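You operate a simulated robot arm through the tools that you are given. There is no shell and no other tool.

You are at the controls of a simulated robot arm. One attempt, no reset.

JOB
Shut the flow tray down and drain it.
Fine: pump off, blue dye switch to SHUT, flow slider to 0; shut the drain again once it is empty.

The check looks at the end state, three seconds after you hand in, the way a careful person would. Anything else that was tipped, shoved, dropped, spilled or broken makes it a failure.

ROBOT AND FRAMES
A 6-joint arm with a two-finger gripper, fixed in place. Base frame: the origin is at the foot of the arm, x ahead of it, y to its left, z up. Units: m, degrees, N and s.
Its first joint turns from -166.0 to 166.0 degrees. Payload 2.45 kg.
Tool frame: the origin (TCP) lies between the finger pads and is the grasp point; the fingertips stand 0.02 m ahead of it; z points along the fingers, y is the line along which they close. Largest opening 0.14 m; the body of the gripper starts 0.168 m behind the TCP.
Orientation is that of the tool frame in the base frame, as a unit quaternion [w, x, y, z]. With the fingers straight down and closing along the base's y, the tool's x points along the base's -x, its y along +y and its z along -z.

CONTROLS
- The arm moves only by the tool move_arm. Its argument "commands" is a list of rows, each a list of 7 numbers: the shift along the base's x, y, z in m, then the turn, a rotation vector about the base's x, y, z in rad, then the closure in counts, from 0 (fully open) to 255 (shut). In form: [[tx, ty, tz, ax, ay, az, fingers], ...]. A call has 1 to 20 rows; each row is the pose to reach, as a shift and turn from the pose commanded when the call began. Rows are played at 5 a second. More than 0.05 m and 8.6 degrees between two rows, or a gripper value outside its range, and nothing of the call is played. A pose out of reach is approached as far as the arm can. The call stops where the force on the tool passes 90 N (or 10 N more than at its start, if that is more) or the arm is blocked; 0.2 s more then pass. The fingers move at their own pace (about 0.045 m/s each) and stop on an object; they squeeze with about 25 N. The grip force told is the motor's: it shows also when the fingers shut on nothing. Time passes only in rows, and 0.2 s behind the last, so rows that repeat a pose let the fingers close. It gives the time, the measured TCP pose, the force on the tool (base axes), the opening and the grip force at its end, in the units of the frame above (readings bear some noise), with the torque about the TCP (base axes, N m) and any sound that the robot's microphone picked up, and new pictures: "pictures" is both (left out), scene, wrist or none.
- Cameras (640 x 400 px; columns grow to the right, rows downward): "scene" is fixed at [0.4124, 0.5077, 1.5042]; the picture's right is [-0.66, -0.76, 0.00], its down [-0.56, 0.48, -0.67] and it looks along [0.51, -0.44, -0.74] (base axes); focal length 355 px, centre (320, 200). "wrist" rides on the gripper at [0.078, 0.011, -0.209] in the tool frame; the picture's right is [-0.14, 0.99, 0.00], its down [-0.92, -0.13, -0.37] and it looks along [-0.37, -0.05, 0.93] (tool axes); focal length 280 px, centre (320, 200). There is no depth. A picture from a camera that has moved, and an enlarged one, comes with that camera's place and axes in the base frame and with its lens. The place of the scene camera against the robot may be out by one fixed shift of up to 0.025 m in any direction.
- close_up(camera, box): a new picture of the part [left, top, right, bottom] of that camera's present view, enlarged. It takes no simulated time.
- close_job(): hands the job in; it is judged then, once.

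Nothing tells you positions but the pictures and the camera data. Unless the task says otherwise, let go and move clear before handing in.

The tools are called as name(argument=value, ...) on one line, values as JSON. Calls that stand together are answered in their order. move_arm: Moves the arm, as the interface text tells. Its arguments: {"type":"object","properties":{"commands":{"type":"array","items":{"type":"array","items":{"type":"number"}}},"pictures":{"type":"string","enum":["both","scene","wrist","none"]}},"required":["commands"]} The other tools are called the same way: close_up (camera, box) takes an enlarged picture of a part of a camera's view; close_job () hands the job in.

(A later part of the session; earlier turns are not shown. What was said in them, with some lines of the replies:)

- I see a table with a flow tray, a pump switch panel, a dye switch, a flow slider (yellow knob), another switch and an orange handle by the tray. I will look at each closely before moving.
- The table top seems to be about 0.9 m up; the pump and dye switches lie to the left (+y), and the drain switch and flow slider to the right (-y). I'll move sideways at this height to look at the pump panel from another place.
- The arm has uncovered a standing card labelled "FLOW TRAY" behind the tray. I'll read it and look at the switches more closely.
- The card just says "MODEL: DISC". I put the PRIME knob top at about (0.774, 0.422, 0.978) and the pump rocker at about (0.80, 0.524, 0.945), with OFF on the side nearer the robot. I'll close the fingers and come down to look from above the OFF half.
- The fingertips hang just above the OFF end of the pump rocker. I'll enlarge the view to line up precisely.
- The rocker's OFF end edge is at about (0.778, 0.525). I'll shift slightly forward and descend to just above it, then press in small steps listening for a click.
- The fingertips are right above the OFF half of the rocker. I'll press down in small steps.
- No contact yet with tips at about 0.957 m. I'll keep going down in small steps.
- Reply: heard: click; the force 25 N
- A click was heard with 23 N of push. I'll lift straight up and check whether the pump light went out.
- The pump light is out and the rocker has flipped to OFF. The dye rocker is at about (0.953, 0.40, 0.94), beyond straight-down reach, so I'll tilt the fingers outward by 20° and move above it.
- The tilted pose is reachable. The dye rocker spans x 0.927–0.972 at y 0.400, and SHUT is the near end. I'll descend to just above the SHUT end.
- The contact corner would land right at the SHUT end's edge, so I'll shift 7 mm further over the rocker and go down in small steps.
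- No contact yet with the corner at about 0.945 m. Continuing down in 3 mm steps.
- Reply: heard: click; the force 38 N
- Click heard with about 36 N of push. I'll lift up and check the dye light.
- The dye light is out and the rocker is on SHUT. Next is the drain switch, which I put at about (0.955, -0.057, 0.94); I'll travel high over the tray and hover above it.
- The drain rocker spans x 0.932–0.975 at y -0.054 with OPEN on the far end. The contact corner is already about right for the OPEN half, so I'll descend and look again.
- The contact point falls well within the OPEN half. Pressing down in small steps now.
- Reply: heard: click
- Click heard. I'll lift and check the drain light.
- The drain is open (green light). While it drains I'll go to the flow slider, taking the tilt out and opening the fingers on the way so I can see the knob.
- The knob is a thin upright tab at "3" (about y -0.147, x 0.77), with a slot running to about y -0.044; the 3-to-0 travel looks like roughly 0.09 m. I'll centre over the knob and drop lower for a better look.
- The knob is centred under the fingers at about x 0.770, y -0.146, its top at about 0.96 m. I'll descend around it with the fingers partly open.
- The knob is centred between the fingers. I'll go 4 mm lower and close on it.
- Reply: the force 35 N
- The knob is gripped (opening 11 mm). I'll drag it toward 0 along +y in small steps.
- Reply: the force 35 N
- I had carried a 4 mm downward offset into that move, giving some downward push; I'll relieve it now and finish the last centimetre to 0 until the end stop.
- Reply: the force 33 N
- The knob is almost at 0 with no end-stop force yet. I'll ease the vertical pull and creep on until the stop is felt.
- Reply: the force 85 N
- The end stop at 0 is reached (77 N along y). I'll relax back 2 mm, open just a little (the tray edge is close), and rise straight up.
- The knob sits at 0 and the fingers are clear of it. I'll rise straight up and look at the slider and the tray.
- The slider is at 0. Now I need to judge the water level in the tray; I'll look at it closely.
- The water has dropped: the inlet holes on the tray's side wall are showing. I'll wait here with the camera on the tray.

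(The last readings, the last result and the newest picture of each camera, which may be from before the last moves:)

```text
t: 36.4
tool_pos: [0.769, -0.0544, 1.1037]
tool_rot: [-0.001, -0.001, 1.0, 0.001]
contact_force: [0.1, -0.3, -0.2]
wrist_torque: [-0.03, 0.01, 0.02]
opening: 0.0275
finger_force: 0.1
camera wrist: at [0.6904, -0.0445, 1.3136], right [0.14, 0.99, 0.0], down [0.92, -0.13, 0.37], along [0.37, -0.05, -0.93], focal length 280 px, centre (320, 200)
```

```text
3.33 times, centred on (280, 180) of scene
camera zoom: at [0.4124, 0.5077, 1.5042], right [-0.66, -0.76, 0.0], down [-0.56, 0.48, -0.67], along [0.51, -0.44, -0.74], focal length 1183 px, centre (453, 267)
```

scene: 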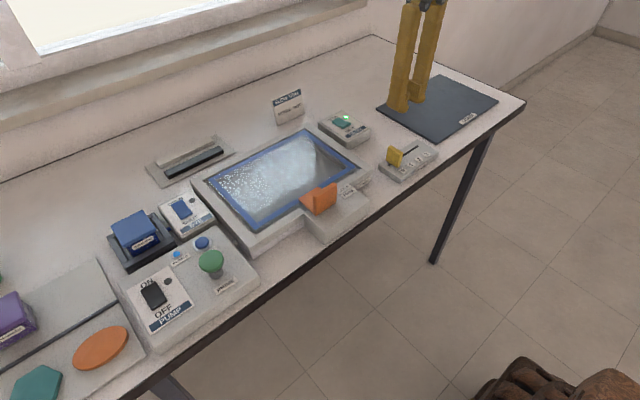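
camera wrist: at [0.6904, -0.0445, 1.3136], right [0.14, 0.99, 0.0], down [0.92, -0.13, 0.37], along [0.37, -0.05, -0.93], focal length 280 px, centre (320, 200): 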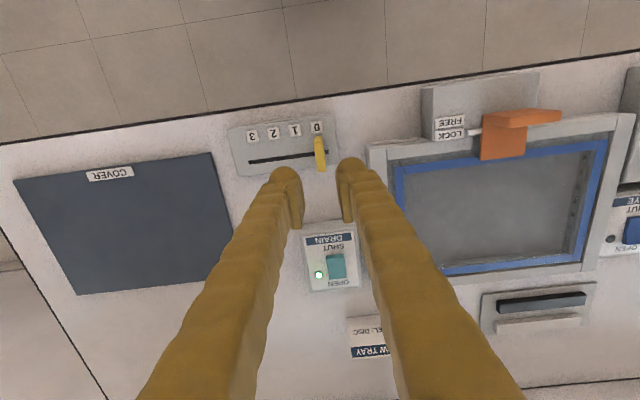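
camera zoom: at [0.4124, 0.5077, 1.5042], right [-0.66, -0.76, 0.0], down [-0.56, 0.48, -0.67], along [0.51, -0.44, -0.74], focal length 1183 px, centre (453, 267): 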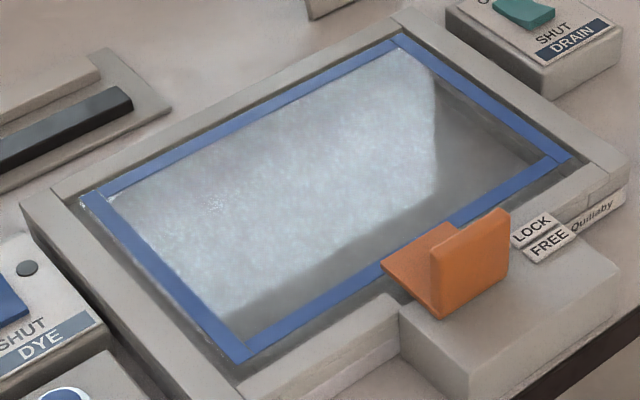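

The tray bottom has turned from dark blue-green to plain grey, so it is nearly or fully empty. I'll wait longer to see whether anything still changes.

move_arm(commands=[[0, 0, 0, 0, 0, 0, 205], [0, 0, 0, 0, 0, 0, 205], [0, 0, 0, 0, 0, 0, 205], [0, 0, 0, 0, 0, 0, 205], [0, 0, 0, 0, 0, 0, 205], [0, 0, 0, 0, 0, 0, 205], [0, 0, 0, 0, 0, 0, 205], [0, 0, 0, 0, 0, 0, 205], [0, 0, 0, 0, 0, 0, 205], [0, 0, 0, 0, 0, 0, 205], [0, 0, 0, 0, 0, 0, 205], [0, 0, 0, 0, 0, 0, 205], [0, 0, 0, 0, 0, 0, 205], [0, 0, 0, 0, 0, 0, 205], [0, 0, 0, 0, 0, 0, 205], [0, 0, 0, 0, 0, 0, 205], [0, 0, 0, 0, 0, 0, 205], [0, 0, 0, 0, 0, 0, 205], [0, 0, 0, 0, 0, 0, 205], [0, 0, 0, 0, 0, 0, 205]])

close_up(camera="wrist", box=[380, 110, 640, 280])

close_up(camera="scene", box=[190, 120, 370, 240])

```text
t: 40.6
tool_pos: [0.7694, -0.0545, 1.1026]
tool_rot: [0.001, 0.0, 1.0, 0.0]
contact_force: [0.3, -0.5, -0.4]
wrist_torque: [-0.02, 0.0, 0.0]
opening: 0.0274
finger_force: 0.1
camera wrist: at [0.6904, -0.0445, 1.3136], right [0.14, 0.99, 0.0], down [0.92, -0.13, 0.37], along [0.37, -0.05, -0.93], focal length 280 px, centre (320, 200)
```

scene: 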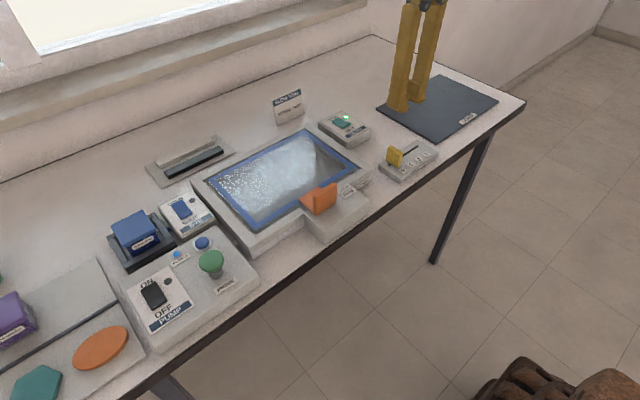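
wrist: 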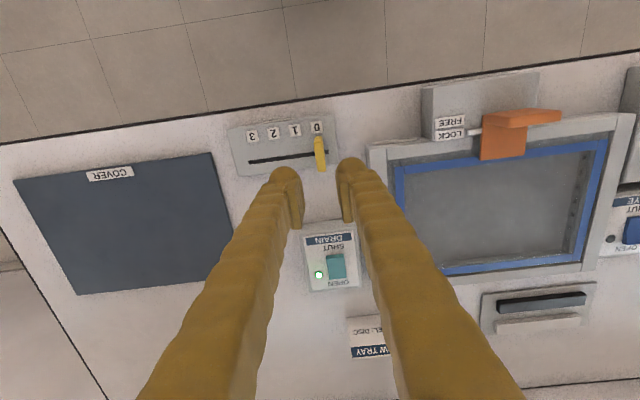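

```text
2.35 times, centred on (510, 195) of wrist
camera zoom: at [0.6904, -0.0445, 1.3136], right [0.14, 0.99, 0.0], down [0.92, -0.13, 0.37], along [0.37, -0.05, -0.93], focal length 660 px, centre (-127, 212)
```

zoom: 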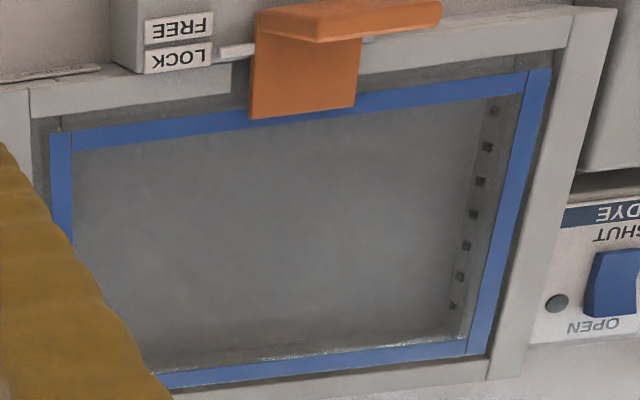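

```text
3.33 times, centred on (280, 180) of scene
camera zoom: at [0.4124, 0.5077, 1.5042], right [-0.66, -0.76, 0.0], down [-0.56, 0.48, -0.67], along [0.51, -0.44, -0.74], focal length 1183 px, centre (453, 267)
```

zoom: 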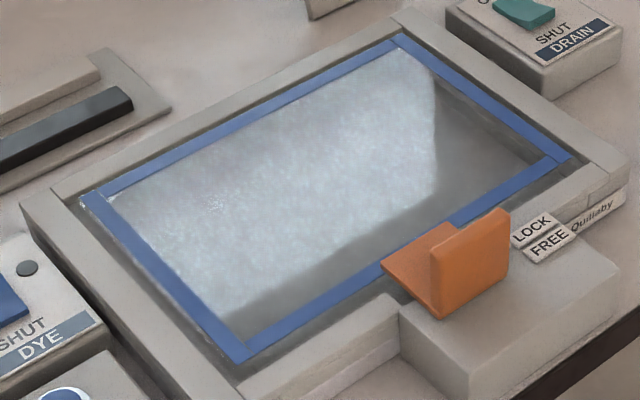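

Nothing changed over the last 4 s, so it looks empty. I'll take one unobstructed look straight down into the tray on the way.

move_arm(commands=[[0.0, 0.01, 0.04, 0, 0, 0, 205], [0.02, 0.045, 0.07, 0, 0, 0, 255], [0.045, 0.08, 0.09, 0, 0, 0, 255], [0.07, 0.115, 0.1, 0, 0, 0, 255], [0.095, 0.15, 0.1, 0, 0, 0, 255], [0.12, 0.185, 0.1, 0, 0, 0, 255], [0.145, 0.215, 0.1, 0, 0, 0, 255], [0.16, 0.225, 0.1, 0, 0, 0, 255], [0.16, 0.225, 0.1, 0, 0, 0, 255]])

close_up(camera="wrist", box=[180, 0, 460, 180])

```text
refused: row 2 steps farther than a row can; nothing moved
```

```text
2.22 times, centred on (320, 90) of wrist
camera zoom: at [0.6904, -0.0445, 1.3136], right [0.14, 0.99, 0.0], down [0.92, -0.13, 0.37], along [0.37, -0.05, -0.93], focal length 623 px, centre (320, 444)
```

zoom: 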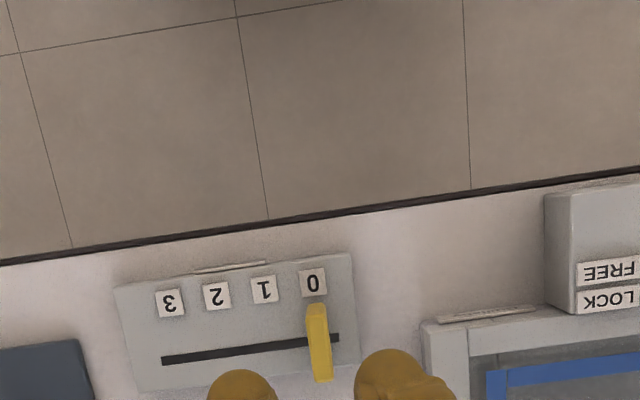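

The move was refused for one step being too long; nothing moved. I'll repeat it with shorter steps.

move_arm(commands=[[0.0, 0.0, 0.04, 0, 0, 0, 205], [0.01, 0.02, 0.07, 0, 0, 0, 255], [0.03, 0.05, 0.09, 0, 0, 0, 255], [0.05, 0.085, 0.1, 0, 0, 0, 255], [0.075, 0.12, 0.1, 0, 0, 0, 255], [0.1, 0.155, 0.1, 0, 0, 0, 255], [0.125, 0.185, 0.1, 0, 0, 0, 255], [0.145, 0.21, 0.1, 0, 0, 0, 255], [0.16, 0.225, 0.1, 0, 0, 0, 255], [0.16, 0.225, 0.1, 0, 0, 0, 255]])

close_up(camera="wrist", box=[180, 0, 460, 180])

```text
t: 42.8
tool_pos: [0.9291, 0.1713, 1.2043]
tool_rot: [0.0, 0.0, 1.0, 0.0]
contact_force: [0.3, 0.3, -0.2]
wrist_torque: [-0.02, 0.0, 0.01]
opening: 0.0
finger_force: 25.1
camera wrist: at [0.8496, 0.1816, 1.4144], right [0.14, 0.99, 0.0], down [0.92, -0.13, 0.37], along [0.37, -0.05, -0.93], focal length 280 px, centre (320, 200)
```

scene: 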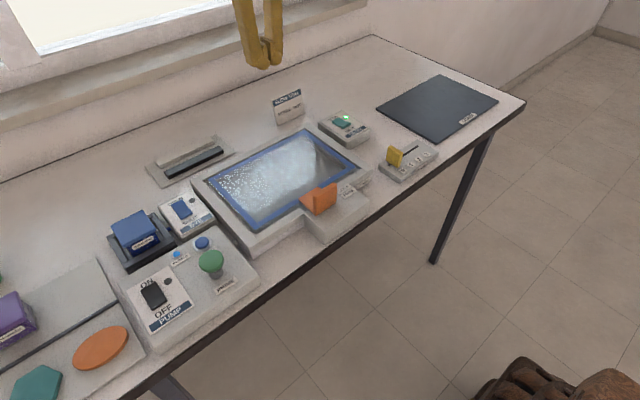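
wrist: 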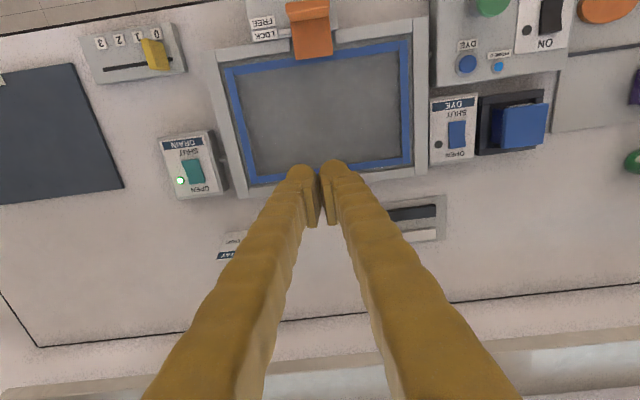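

```text
2.22 times, centred on (320, 90) of wrist
camera zoom: at [0.8496, 0.1816, 1.4144], right [0.14, 0.99, 0.0], down [0.92, -0.13, 0.37], along [0.37, -0.05, -0.93], focal length 623 px, centre (320, 444)
```

zoom: 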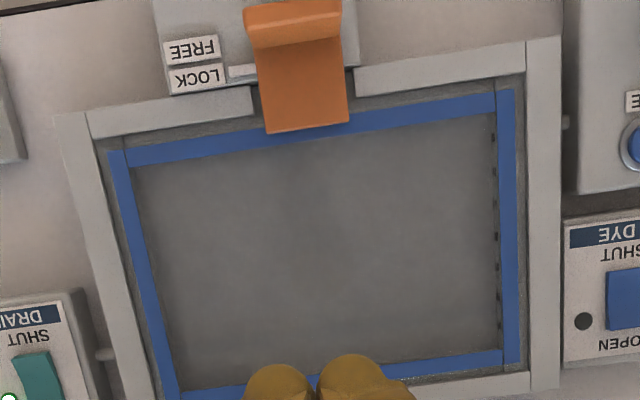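

The tray floor is uniformly grey and dry-looking, so it has drained. Now I'll go back over the drain switch with the 20° tilt to press SHUT (near half).

move_arm(commands=[[0.0, -0.03, 0, 0, -0.07, 0, 255], [0.005, -0.065, 0, 0, -0.14, 0, 255], [0.01, -0.1, 0, 0, -0.21, 0, 255], [0.015, -0.135, -0.01, 0, -0.28, 0, 255], [0.02, -0.17, -0.02, 0, -0.35, 0, 255], [0.021, -0.205, -0.04, 0, -0.35, 0, 255], [0.021, -0.2255, -0.07, 0, -0.35, 0, 255], [0.021, -0.2255, -0.105, 0, -0.35, 0, 255], [0.021, -0.2255, -0.105, 0, -0.35, 0, 255]])

close_up(camera="wrist", box=[220, 40, 420, 200])

```text
t: 44.8
tool_pos: [0.9514, -0.0552, 1.1012]
tool_rot: [0.173, 0.0, 0.985, -0.001]
contact_force: [-0.7, -0.1, -0.3]
wrist_torque: [-0.02, 0.04, 0.02]
opening: 0.0002
finger_force: 25.3
camera wrist: at [0.8051, -0.0452, 1.2717], right [0.13, 0.99, 0.05], down [0.74, -0.13, 0.66], along [0.66, -0.05, -0.75], focal length 280 px, centre (320, 200)
```

scene: 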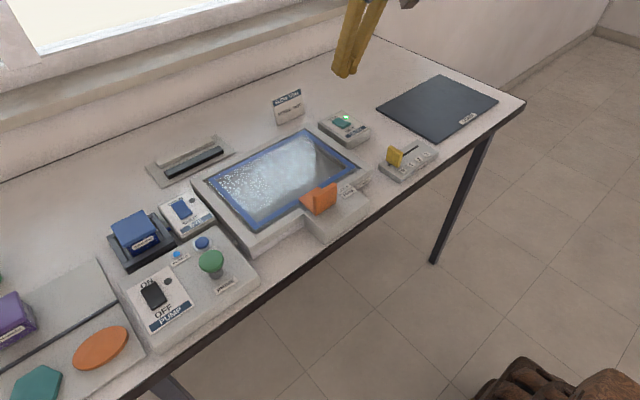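
wrist: 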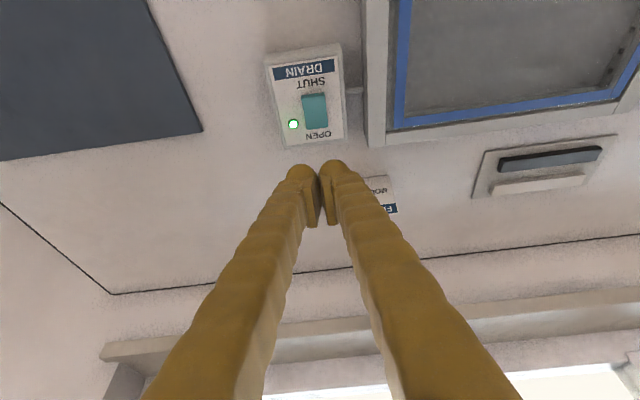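

```text
2.50 times, centred on (320, 120) of wrist
camera zoom: at [0.8051, -0.0452, 1.2717], right [0.13, 0.99, 0.05], down [0.74, -0.13, 0.66], along [0.66, -0.05, -0.75], focal length 701 px, centre (320, 400)
```

zoom: 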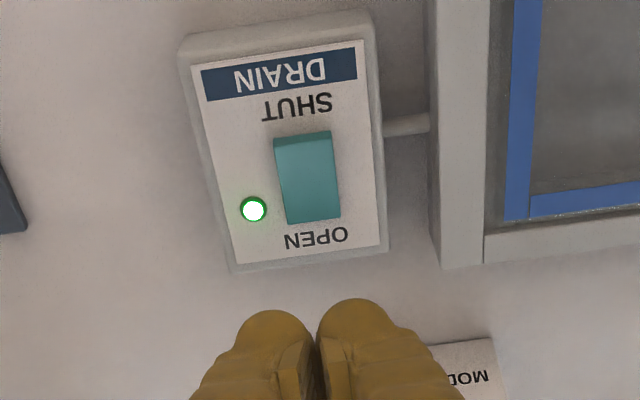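

The switch is in view with the light still green. I'll descend toward the SHUT half.

move_arm(commands=[[-0.002, 0.001, -0.03, 0, 0, 0, 255], [-0.002, 0.001, -0.06, 0, 0, 0, 255], [-0.002, 0.001, -0.09, 0, 0, 0, 255], [-0.002, 0.001, -0.11, 0, 0, 0, 255], [-0.002, 0.001, -0.12, 0, 0, 0, 255]])

close_up(camera="wrist", box=[240, 100, 400, 200])

close_up(camera="scene", box=[280, 70, 440, 210])

```text
t: 46.0
tool_pos: [0.9483, -0.0542, 0.9832]
tool_rot: [0.174, 0.0, 0.985, 0.001]
contact_force: [-0.1, -0.1, -0.4]
wrist_torque: [0.01, -0.02, 0.01]
opening: 0.0
finger_force: 24.4
camera wrist: at [0.8025, -0.0426, 1.1515], right [0.13, 0.99, 0.05], down [0.74, -0.13, 0.66], along [0.66, -0.05, -0.75], focal length 280 px, centre (320, 200)
```

scene: 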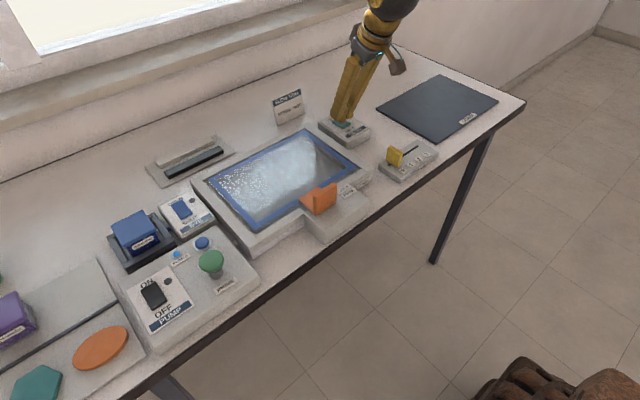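
wrist: 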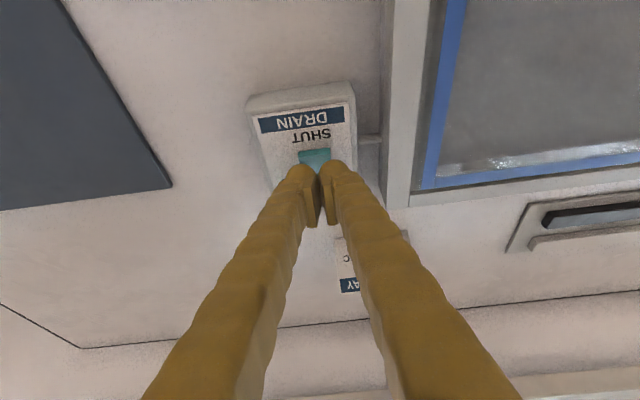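

```text
4.00 times, centred on (320, 150) of wrist
camera zoom: at [0.8025, -0.0426, 1.1515], right [0.13, 0.99, 0.05], down [0.74, -0.13, 0.66], along [0.66, -0.05, -0.75], focal length 1122 px, centre (320, 400)
```

zoom: 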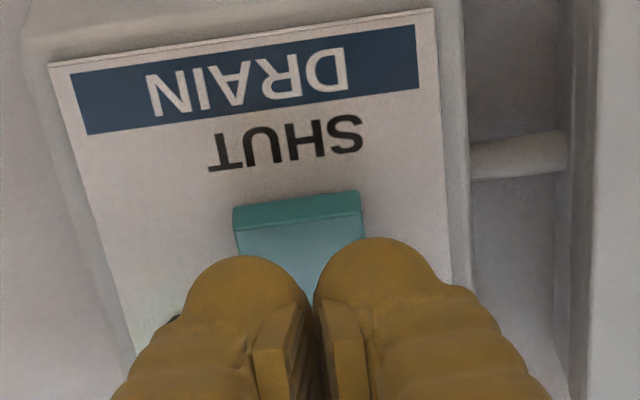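

```text
2.86 times, centred on (360, 140) of scene
camera zoom: at [0.4124, 0.5077, 1.5042], right [-0.66, -0.76, 0.0], down [-0.56, 0.48, -0.67], along [0.51, -0.44, -0.74], focal length 1014 px, centre (206, 371)
```

zoom: 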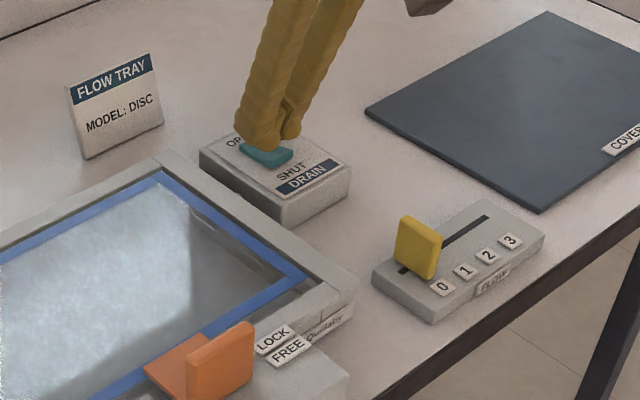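

The contact would be about 4 mm inside the SHUT end; I'll shift 3 mm further on and press down in small steps.

move_arm(commands=[[0.003, 0, -0.004, 0, 0, 0, 255], [0.003, 0, -0.008, 0, 0, 0, 255], [0.003, 0, -0.012, 0, 0, 0, 255], [0.003, 0, -0.015, 0, 0, 0, 255]], pictures="none")

```text
t: 47.0
tool_pos: [0.9529, -0.052, 0.9674]
tool_rot: [0.175, 0.0, 0.984, 0.0]
contact_force: [-5.8, -0.3, 8.7]
wrist_torque: [-0.01, 0.16, 0.0]
opening: 0.0061
finger_force: 29.4
heard: click
```

Click heard. I'll lift off and check the light.

move_arm(commands=[[0, 0, 0.015, 0, 0, 0, 255], [0, 0, 0.05, 0, 0, 0, 255], [0, 0, 0.09, 0, 0, 0, 255], [0, 0, 0.13, 0, 0, 0, 255], [0, 0, 0.16, 0, 0, 0, 255]])

close_up(camera="wrist", box=[220, 40, 420, 200])

close_up(camera="scene", box=[280, 70, 440, 210])

close_up(camera="scene", box=[90, 150, 270, 350])

```text
t: 48.2
tool_pos: [0.9513, -0.0532, 1.1261]
tool_rot: [0.173, -0.001, 0.985, 0.0]
contact_force: [0.3, 0.2, -0.3]
wrist_torque: [-0.02, -0.02, -0.01]
opening: 0.0
finger_force: 28.9
camera wrist: at [0.8056, -0.0415, 1.2963], right [0.13, 0.99, 0.05], down [0.74, -0.13, 0.66], along [0.66, -0.05, -0.75], focal length 280 px, centre (320, 200)
```

scene: 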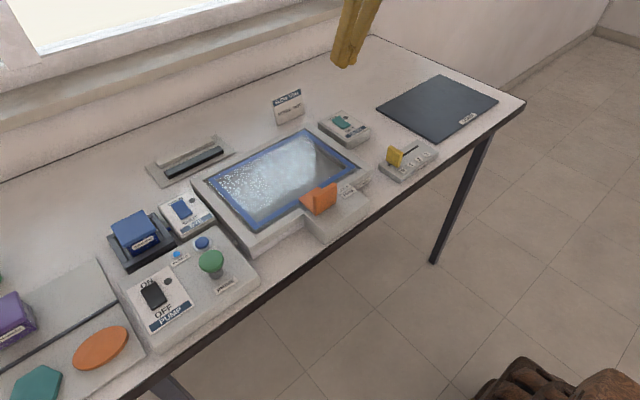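
wrist: 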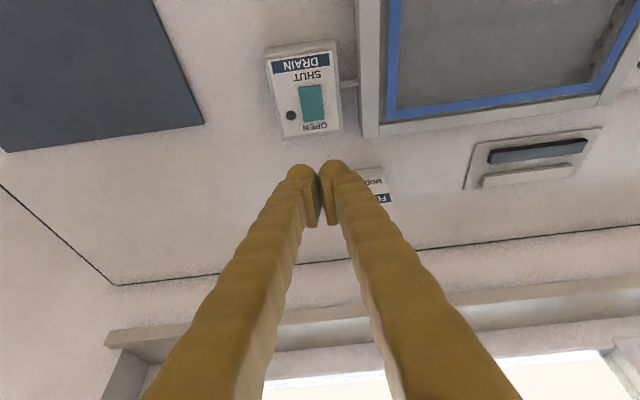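

```text
2.50 times, centred on (320, 120) of wrist
camera zoom: at [0.8056, -0.0415, 1.2963], right [0.13, 0.99, 0.05], down [0.74, -0.13, 0.66], along [0.66, -0.05, -0.75], focal length 701 px, centre (320, 400)
```

zoom: 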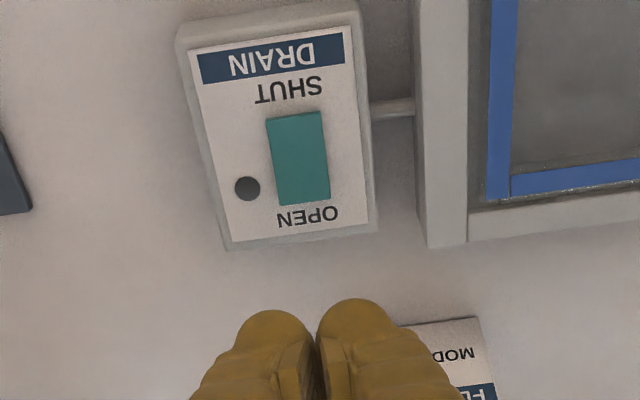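

```text
2.86 times, centred on (360, 140) of scene
camera zoom: at [0.4124, 0.5077, 1.5042], right [-0.66, -0.76, 0.0], down [-0.56, 0.48, -0.67], along [0.51, -0.44, -0.74], focal length 1014 px, centre (206, 371)
```

zoom: 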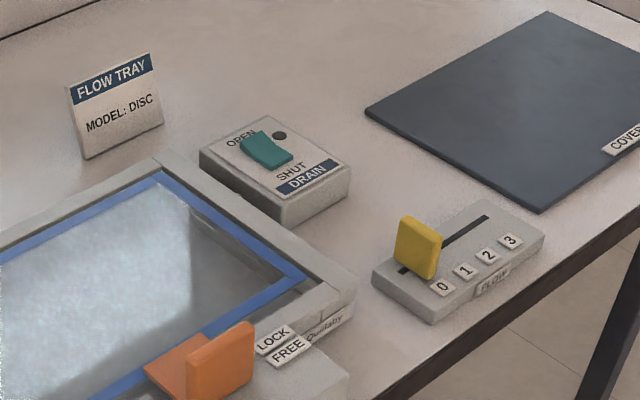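

```text
2.00 times, centred on (180, 250) of scene
camera zoom: at [0.4124, 0.5077, 1.5042], right [-0.66, -0.76, 0.0], down [-0.56, 0.48, -0.67], along [0.51, -0.44, -0.74], focal length 710 px, centre (600, 100)
```

zoom: 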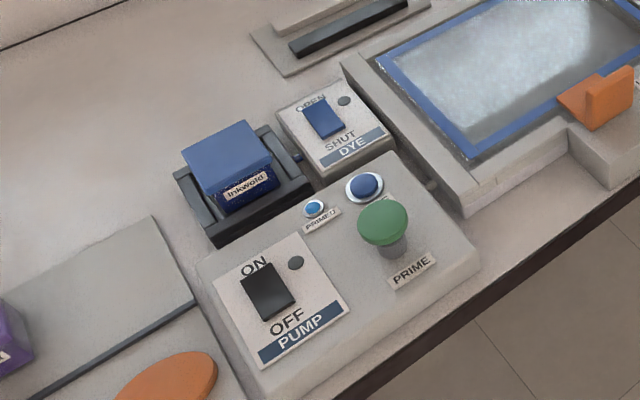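

All four controls show as wanted: pump off, dye SHUT, flow at 0 and drain SHUT with its light out, and the tray is empty. I'll retract up and clear, then take a final look.

move_arm(commands=[[-0.02, 0.0, 0.03, 0, 0.07, 0, 255], [-0.05, 0.0, 0.06, 0, 0.14, 0, 255], [-0.08, 0.0, 0.09, 0, 0.21, 0, 255], [-0.11, 0.0, 0.11, 0, 0.28, 0, 255], [-0.14, 0.0, 0.13, 0, 0.35, 0, 200], [-0.17, 0.0, 0.14, 0, 0.35, 0, 100], [-0.17, 0.0, 0.14, 0, 0.35, 0, 100]])

close_up(camera="wrist", box=[340, 90, 640, 300])

close_up(camera="scene", box=[190, 120, 370, 240])

```text
t: 49.8
tool_pos: [0.7802, -0.0527, 1.2668]
tool_rot: [0.0, 0.0, 1.0, 0.0]
contact_force: [-0.3, 0.3, -0.7]
wrist_torque: [0.0, -0.04, -0.01]
opening: 0.0684
finger_force: 0.1
camera wrist: at [0.7016, -0.042, 1.4766], right [0.14, 0.99, 0.0], down [0.92, -0.13, 0.37], along [0.36, -0.05, -0.93], focal length 280 px, centre (320, 200)
```

scene: 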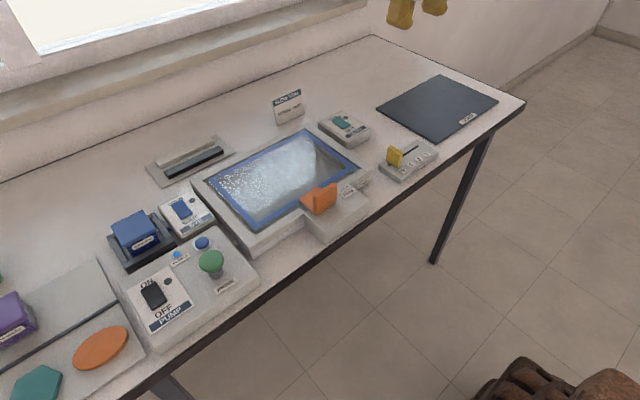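
wrist: 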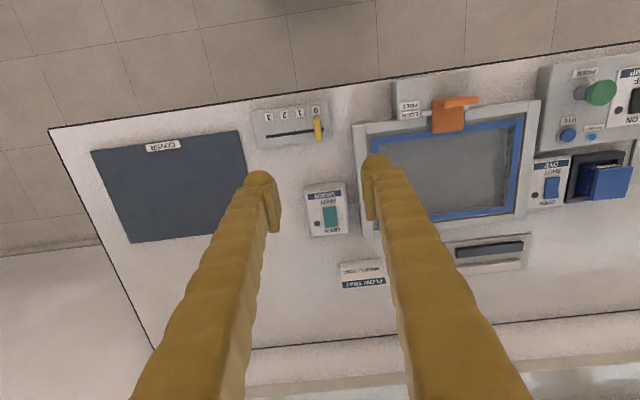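

```text
1.90 times, centred on (490, 195) of wrist
camera zoom: at [0.7016, -0.042, 1.4766], right [0.14, 0.99, 0.0], down [0.92, -0.13, 0.37], along [0.36, -0.05, -0.93], focal length 534 px, centre (-4, 210)
```

zoom: 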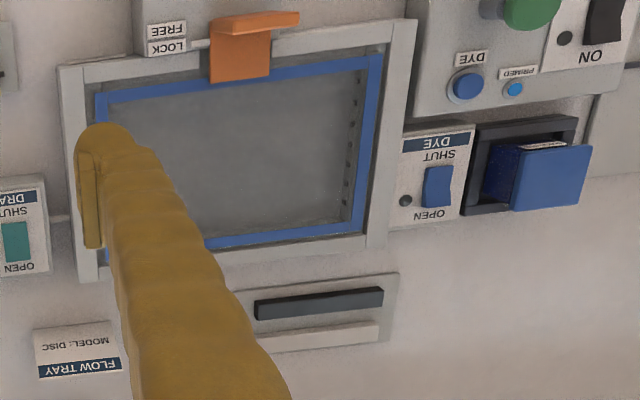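

```text
3.33 times, centred on (280, 180) of scene
camera zoom: at [0.4124, 0.5077, 1.5042], right [-0.66, -0.76, 0.0], down [-0.56, 0.48, -0.67], along [0.51, -0.44, -0.74], focal length 1183 px, centre (453, 267)
```

zoom: 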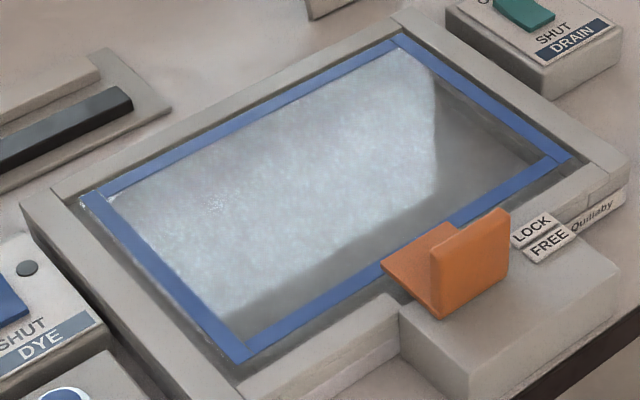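

The tray is empty and everything is in its place: pump OFF, dye SHUT, flow at 0, drain SHUT, with the arm clear and empty-handed. I'm handing the job in.

close_job()

```text
The job is handed in.
```

The flow tray is shut down and drained, and I've handed the job in; no result came back with the hand-in.

- **Pump:** off; the switch clicked and its light went out.
- **Blue dye switch:** on SHUT, light out.
- **Flow slider:** pushed from 3 to its end stop at 0.
- **Drain:** opened until the tray floor went from dark blue-green to plain grey and stopped changing, then set back to SHUT, light out.

While sliding the flow knob I pressed down on it by about 4 mm more than I meant to (about 30 N). The slider box did not move in the pictures. In the last pictures nothing else looked tipped, moved or spilled. The arm is raised clear of the table with nothing in its fingers.
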